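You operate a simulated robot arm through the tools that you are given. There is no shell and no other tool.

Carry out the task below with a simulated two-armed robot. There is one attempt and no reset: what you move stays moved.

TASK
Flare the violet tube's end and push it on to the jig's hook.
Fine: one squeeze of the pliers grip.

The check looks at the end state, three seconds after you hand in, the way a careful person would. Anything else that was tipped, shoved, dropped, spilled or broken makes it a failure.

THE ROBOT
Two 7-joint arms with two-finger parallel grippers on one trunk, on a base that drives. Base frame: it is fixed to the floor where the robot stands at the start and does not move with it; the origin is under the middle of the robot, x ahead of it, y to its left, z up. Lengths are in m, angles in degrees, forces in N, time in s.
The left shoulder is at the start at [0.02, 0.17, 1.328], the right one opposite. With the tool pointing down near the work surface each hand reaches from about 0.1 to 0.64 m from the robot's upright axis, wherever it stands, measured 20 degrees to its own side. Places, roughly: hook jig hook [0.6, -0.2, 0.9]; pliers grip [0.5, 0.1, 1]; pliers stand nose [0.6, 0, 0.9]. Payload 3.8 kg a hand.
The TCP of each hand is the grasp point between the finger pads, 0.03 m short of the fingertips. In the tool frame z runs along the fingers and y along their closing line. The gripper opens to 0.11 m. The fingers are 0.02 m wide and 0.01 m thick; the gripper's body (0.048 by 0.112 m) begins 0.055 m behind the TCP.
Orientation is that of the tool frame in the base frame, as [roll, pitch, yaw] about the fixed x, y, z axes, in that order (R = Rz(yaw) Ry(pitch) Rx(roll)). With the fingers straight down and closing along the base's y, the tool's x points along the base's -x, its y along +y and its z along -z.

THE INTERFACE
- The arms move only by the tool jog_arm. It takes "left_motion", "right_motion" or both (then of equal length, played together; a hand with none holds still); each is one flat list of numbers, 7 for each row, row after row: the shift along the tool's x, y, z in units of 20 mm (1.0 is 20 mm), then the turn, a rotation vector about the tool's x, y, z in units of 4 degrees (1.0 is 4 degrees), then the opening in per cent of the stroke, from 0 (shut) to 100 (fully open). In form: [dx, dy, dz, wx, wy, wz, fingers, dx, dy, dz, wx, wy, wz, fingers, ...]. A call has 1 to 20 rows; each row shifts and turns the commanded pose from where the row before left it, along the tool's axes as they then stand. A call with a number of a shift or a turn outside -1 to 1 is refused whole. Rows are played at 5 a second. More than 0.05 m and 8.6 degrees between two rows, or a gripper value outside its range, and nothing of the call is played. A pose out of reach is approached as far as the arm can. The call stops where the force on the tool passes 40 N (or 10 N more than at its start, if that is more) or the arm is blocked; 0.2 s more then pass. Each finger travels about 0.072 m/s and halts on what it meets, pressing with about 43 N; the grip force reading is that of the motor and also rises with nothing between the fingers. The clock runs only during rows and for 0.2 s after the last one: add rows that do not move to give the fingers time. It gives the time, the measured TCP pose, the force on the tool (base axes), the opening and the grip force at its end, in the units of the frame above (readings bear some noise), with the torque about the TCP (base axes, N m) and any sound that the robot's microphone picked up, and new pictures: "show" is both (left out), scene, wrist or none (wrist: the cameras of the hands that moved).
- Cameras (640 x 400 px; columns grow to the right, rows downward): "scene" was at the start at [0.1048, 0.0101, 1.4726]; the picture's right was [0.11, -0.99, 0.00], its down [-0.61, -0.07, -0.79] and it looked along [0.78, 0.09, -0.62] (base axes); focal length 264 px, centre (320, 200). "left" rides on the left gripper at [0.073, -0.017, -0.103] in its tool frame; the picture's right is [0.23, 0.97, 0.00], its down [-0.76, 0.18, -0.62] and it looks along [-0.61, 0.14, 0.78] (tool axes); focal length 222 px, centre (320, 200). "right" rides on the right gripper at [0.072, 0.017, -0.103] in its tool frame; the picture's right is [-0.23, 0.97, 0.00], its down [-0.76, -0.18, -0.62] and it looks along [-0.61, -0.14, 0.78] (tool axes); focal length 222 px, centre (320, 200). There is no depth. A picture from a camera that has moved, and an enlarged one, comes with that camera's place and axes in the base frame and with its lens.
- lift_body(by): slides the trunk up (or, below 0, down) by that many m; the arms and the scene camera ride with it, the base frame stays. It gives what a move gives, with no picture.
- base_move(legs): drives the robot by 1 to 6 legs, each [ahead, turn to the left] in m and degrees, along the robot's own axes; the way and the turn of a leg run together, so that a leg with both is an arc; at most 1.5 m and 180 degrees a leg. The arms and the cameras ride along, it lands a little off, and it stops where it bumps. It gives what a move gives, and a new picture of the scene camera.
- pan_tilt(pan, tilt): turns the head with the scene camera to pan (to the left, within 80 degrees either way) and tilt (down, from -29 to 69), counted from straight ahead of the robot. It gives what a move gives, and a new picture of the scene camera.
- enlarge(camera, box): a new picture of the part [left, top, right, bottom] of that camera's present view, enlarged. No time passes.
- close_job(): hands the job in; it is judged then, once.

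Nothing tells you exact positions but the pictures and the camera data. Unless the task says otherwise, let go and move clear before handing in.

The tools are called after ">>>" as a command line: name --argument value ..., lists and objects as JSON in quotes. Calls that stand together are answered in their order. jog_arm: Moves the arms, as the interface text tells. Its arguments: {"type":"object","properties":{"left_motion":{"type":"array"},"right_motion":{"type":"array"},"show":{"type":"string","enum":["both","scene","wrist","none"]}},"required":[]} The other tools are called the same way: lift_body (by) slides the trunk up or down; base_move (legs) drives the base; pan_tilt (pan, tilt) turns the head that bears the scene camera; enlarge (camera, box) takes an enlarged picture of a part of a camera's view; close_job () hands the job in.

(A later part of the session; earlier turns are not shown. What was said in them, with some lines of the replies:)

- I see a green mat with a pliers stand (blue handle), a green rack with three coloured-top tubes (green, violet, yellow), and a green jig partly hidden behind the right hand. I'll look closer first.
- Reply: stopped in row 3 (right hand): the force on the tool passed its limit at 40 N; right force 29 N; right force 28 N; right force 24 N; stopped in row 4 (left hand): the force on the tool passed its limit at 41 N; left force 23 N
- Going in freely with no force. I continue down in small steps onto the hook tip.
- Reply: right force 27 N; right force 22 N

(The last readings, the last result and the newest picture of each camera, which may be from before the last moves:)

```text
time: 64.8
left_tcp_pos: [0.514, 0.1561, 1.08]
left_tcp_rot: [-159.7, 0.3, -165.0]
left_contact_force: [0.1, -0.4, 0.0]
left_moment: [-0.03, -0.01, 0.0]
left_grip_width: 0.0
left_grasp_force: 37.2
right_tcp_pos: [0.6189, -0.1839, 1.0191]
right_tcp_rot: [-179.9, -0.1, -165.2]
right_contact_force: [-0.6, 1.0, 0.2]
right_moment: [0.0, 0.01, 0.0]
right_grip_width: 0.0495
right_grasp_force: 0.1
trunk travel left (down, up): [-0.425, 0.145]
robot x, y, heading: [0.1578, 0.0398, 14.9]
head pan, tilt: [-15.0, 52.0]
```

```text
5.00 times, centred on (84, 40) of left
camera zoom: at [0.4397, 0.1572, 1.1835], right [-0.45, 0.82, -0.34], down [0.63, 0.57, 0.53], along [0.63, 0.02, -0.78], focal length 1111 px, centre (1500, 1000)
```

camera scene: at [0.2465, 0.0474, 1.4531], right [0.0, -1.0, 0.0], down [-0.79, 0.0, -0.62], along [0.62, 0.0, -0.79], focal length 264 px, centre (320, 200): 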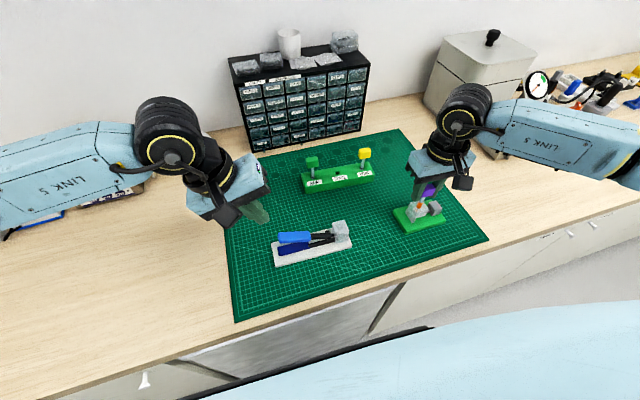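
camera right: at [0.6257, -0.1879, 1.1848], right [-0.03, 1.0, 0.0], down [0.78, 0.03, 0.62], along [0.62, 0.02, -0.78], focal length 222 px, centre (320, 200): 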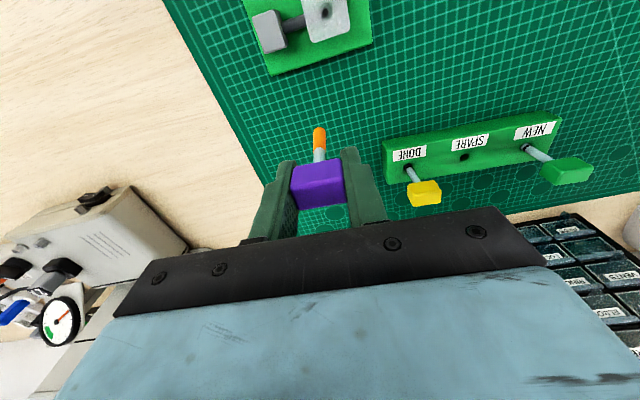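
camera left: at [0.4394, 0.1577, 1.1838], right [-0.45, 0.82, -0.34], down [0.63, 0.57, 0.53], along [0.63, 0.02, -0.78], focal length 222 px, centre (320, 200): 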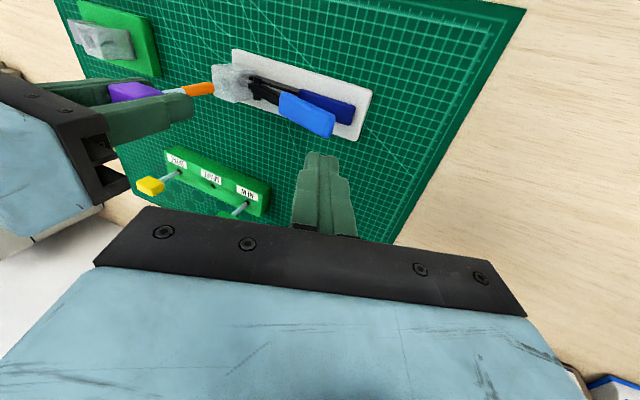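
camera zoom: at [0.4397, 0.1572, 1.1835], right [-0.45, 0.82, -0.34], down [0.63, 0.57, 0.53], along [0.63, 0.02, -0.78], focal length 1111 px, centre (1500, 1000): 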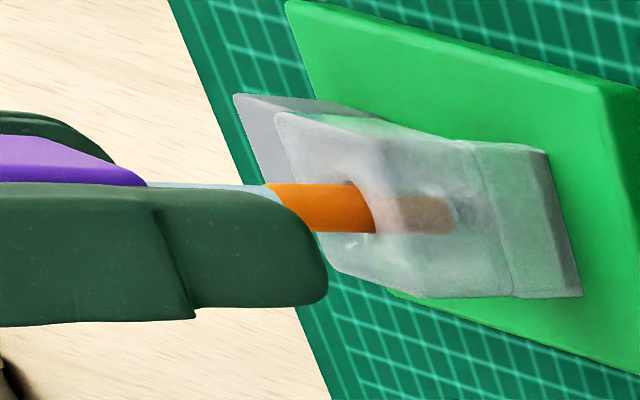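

>>> jog_arm --right_motion '[0, 0, -0.5, 0, 0, 0, 45, 0, 0, -0.9, 0, 0, 0, 45, 0, 0, -0.9, 0, 0, 0, 45, 0, 0, -0.9, 0, 0, 0, 45, 0, 0, -0.9, 0, 0, 0, 45, 0, 0, 0, 0, 0, 0, 45]'

>>> enlarge --camera "scene" --box '[380, 165, 460, 235]'

>>> enlarge --camera "right" --box '[240, 60, 400, 160]'

>>> enlarge --camera "left" --box '[20, 0, 148, 80]'

>>> enlarge --camera "scene" --box '[250, 140, 400, 275]'

```text
time: 66.2
left_tcp_pos: [0.5149, 0.157, 1.0804]
left_tcp_rot: [-159.7, 0.3, -165.2]
left_contact_force: [0.0, -0.4, -1.3]
left_moment: [0.0, -0.02, 0.01]
left_grip_width: 0.0
left_grasp_force: 37.6
right_tcp_pos: [0.6186, -0.1849, 1.1018]
right_tcp_rot: [-179.8, -0.1, -165.2]
right_contact_force: [0.2, 0.7, -0.2]
right_moment: [-0.01, 0.03, -0.04]
right_grip_width: 0.0495
right_grasp_force: 0.0
trunk travel left (down, up): [-0.425, 0.145]
robot x, y, heading: [0.1539, 0.0377, 14.9]
head pan, tilt: [-15.0, 52.0]
camera scene: at [0.2476, 0.0469, 1.453], right [0.0, -1.0, 0.0], down [-0.79, 0.0, -0.62], along [0.62, 0.0, -0.79], focal length 264 px, centre (320, 200)
camera right: at [0.5456, -0.1849, 1.2045], right [-0.03, 1.0, 0.0], down [0.78, 0.03, 0.62], along [0.62, 0.02, -0.78], focal length 222 px, centre (320, 200)
```

scene: 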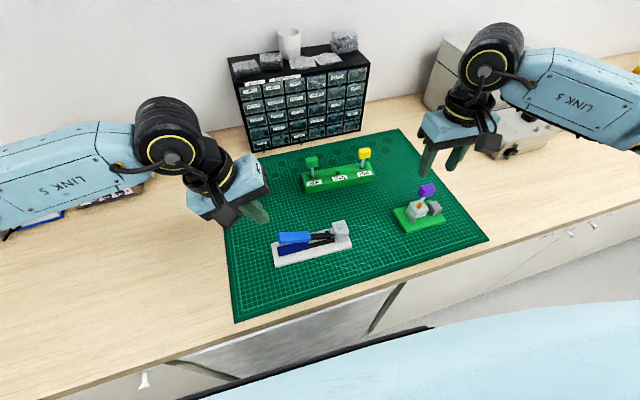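
right: 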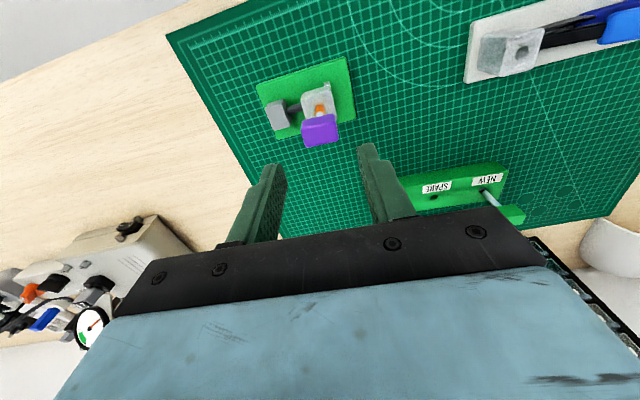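

```text
5.71 times, centred on (420, 200) of scene
camera zoom: at [0.2476, 0.0469, 1.453], right [0.0, -1.0, 0.0], down [-0.79, 0.0, -0.62], along [0.62, 0.0, -0.79], focal length 1509 px, centre (-251, 200)
```

zoom: 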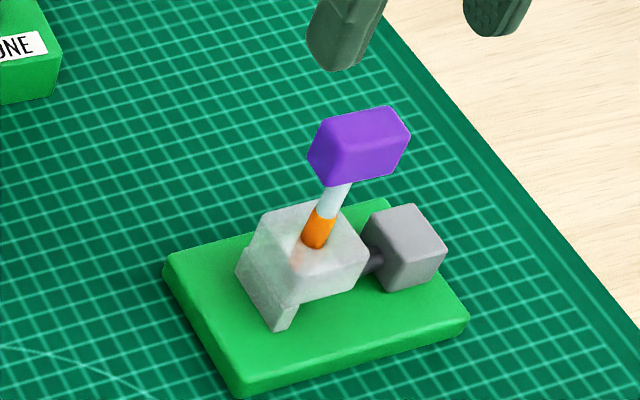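

```text
4.00 times, centred on (320, 110) of right
camera zoom: at [0.5456, -0.1849, 1.2045], right [-0.03, 1.0, 0.0], down [0.78, 0.03, 0.62], along [0.62, 0.02, -0.78], focal length 888 px, centre (320, 560)
```

zoom: 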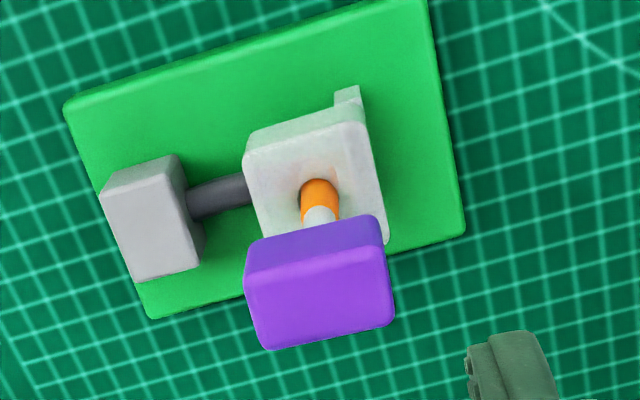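

```text
5.00 times, centred on (84, 40) of left
camera zoom: at [0.4398, 0.1571, 1.1835], right [-0.45, 0.82, -0.34], down [0.63, 0.57, 0.53], along [0.63, 0.02, -0.78], focal length 1111 px, centre (1500, 1000)
```

zoom: 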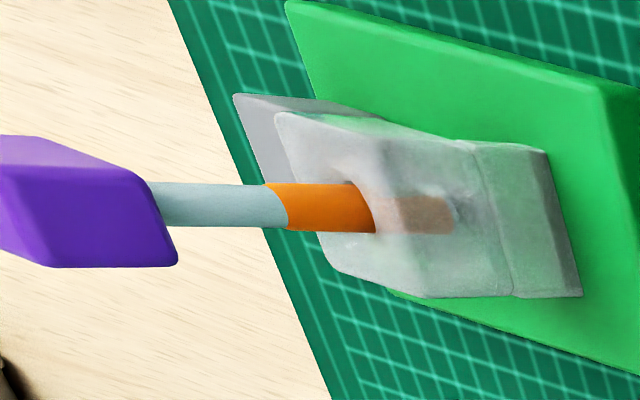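

```text
2.96 times, centred on (325, 208) of scene
camera zoom: at [0.2476, 0.0469, 1.453], right [0.0, -1.0, 0.0], down [-0.79, 0.0, -0.62], along [0.62, 0.0, -0.79], focal length 782 px, centre (305, 178)
```

zoom: 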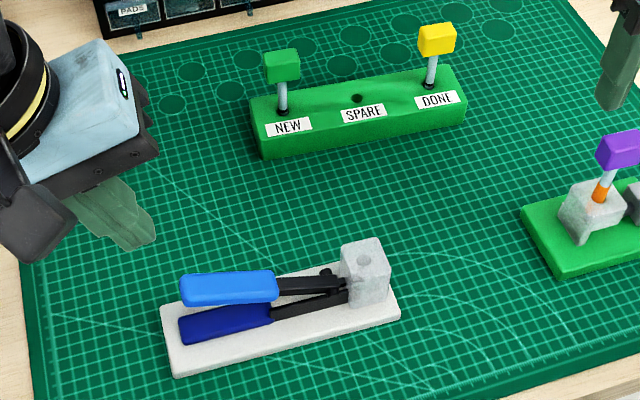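

>>> jog_arm --left_motion '[0, 0, -1, 0, 0, 0, 0, 0, 0, -1, 0, 0, 0, 0, 0, 0, -1, 0, 0, 0, 0, 0, 0, 0, 0, 0, 0, 0]' --right_motion '[0, 0, -1, 0, 0, 0, 45, 0, 0, -1, 0, 0, 0, 45, 0, 0, -1, 0, 0, 0, 45, 0, 0, -1, 0, 0, 0, 45]'

>>> enlarge --camera "scene" --box '[370, 165, 466, 235]'

>>> enlarge --camera "right" --box '[240, 40, 400, 140]'

```text
time: 67.2
left_tcp_pos: [0.5093, 0.1757, 1.1362]
left_tcp_rot: [-159.7, 0.3, -165.1]
left_contact_force: [0.0, -0.6, 0.3]
left_moment: [0.02, -0.03, 0.02]
left_grip_width: 0.0
left_grasp_force: 37.1
right_tcp_pos: [0.6175, -0.1836, 1.1811]
right_tcp_rot: [-179.8, -0.1, -165.2]
right_contact_force: [-1.0, -0.2, 0.2]
right_moment: [0.0, -0.01, 0.02]
right_grip_width: 0.0497
right_grasp_force: 0.1
trunk travel left (down, up): [-0.425, 0.145]
robot x, y, heading: [0.1554, 0.0416, 15.2]
head pan, tilt: [-15.0, 52.0]
camera scene: at [0.2477, 0.0471, 1.453], right [0.0, -1.0, 0.0], down [-0.79, 0.0, -0.62], along [0.62, 0.0, -0.79], focal length 264 px, centre (320, 200)
camera right: at [0.5454, -0.1843, 1.2844], right [-0.03, 1.0, 0.0], down [0.78, 0.03, 0.62], along [0.62, 0.01, -0.78], focal length 222 px, centre (320, 200)
camera left: at [0.4338, 0.1774, 1.2395], right [-0.45, 0.82, -0.34], down [0.63, 0.57, 0.53], along [0.63, 0.02, -0.78], focal length 222 px, centre (320, 200)
```

scene: 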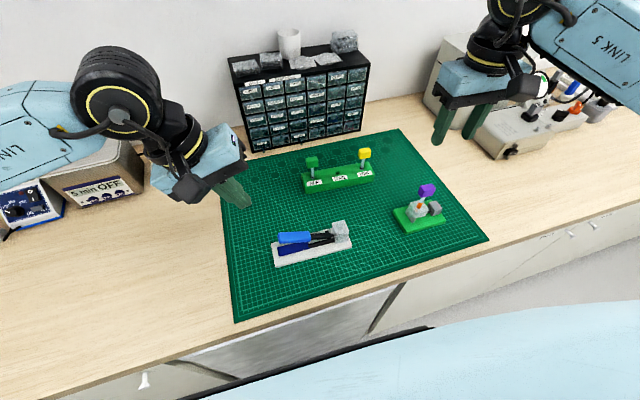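
right: 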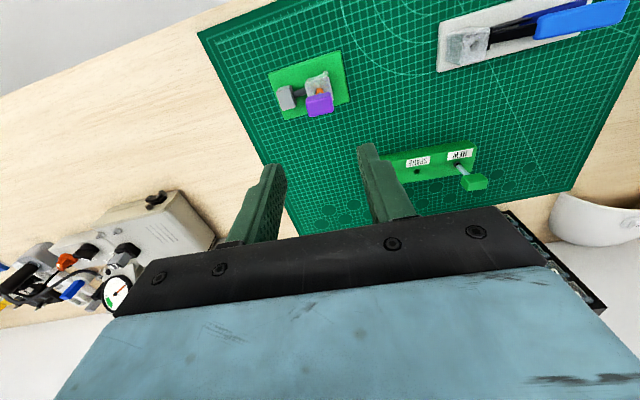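
left: 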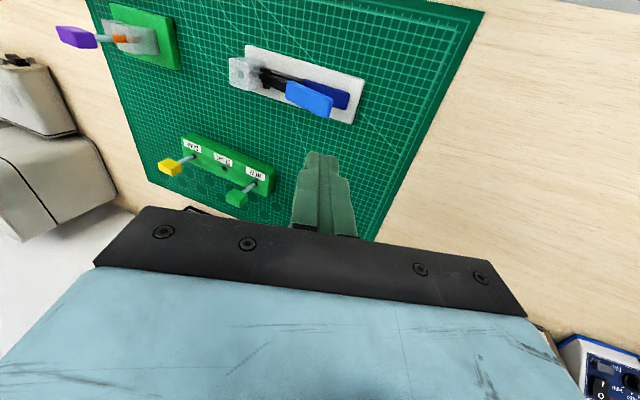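

```text
5.71 times, centred on (418, 200) of scene
camera zoom: at [0.2477, 0.0471, 1.453], right [0.0, -1.0, 0.0], down [-0.79, 0.0, -0.62], along [0.62, 0.0, -0.79], focal length 1509 px, centre (-240, 200)
```

zoom: 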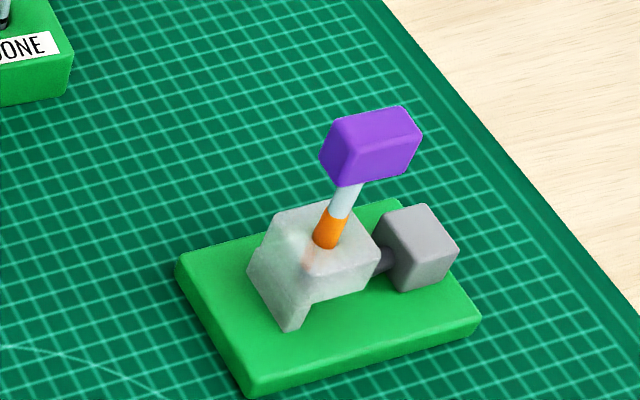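

```text
4.00 times, centred on (320, 90) of right
camera zoom: at [0.5454, -0.1843, 1.2844], right [-0.03, 1.0, 0.0], down [0.78, 0.03, 0.62], along [0.62, 0.01, -0.78], focal length 888 px, centre (320, 640)
```

zoom: 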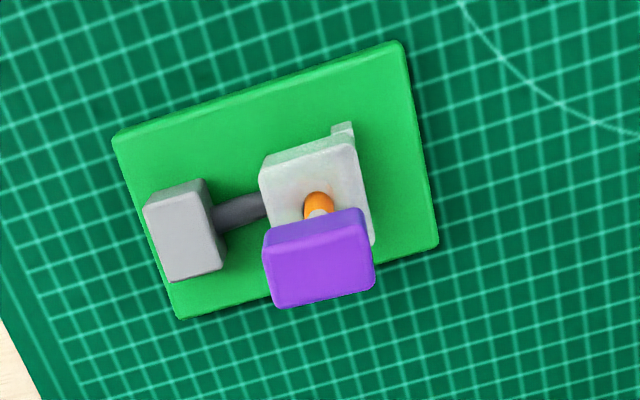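

The violet tube, its end now orange after one squeeze, stands upright in the jig. I pushed it down against a firm stop. The pliers have sprung open again, nothing else has moved, and both hands are clear, so I'm handing in.

>>> close_job

```text
The job is handed in.
```

I flared the violet tube's end with a single squeeze of the pliers and pushed it onto the jig's hook. The job is handed in, but no verdict has come back yet.

- **Flare:** The tube's end turned orange during the squeeze, which I took as the sign that it had flared. I touched the handle lightly once, lifted off to re-centre, then made one full press.
- **Fit on the jig:** The flared end slid freely into the jig's guide hole. It stopped firmly about 18 mm down and moved no further under about 27 N. I judged that to be fully seated, but I could not see the hook inside the tube. A few millimetres of the orange end still show above the hole.
- **Surroundings:** The pliers sprang back open. I saw no change in the rack, the other two tubes or the jig base, and the tube stood upright after I let go. Both hands were clear before I handed in.

I drove the base about 0.16 m forward and turned it 15° left to reach everything, and it is still there.
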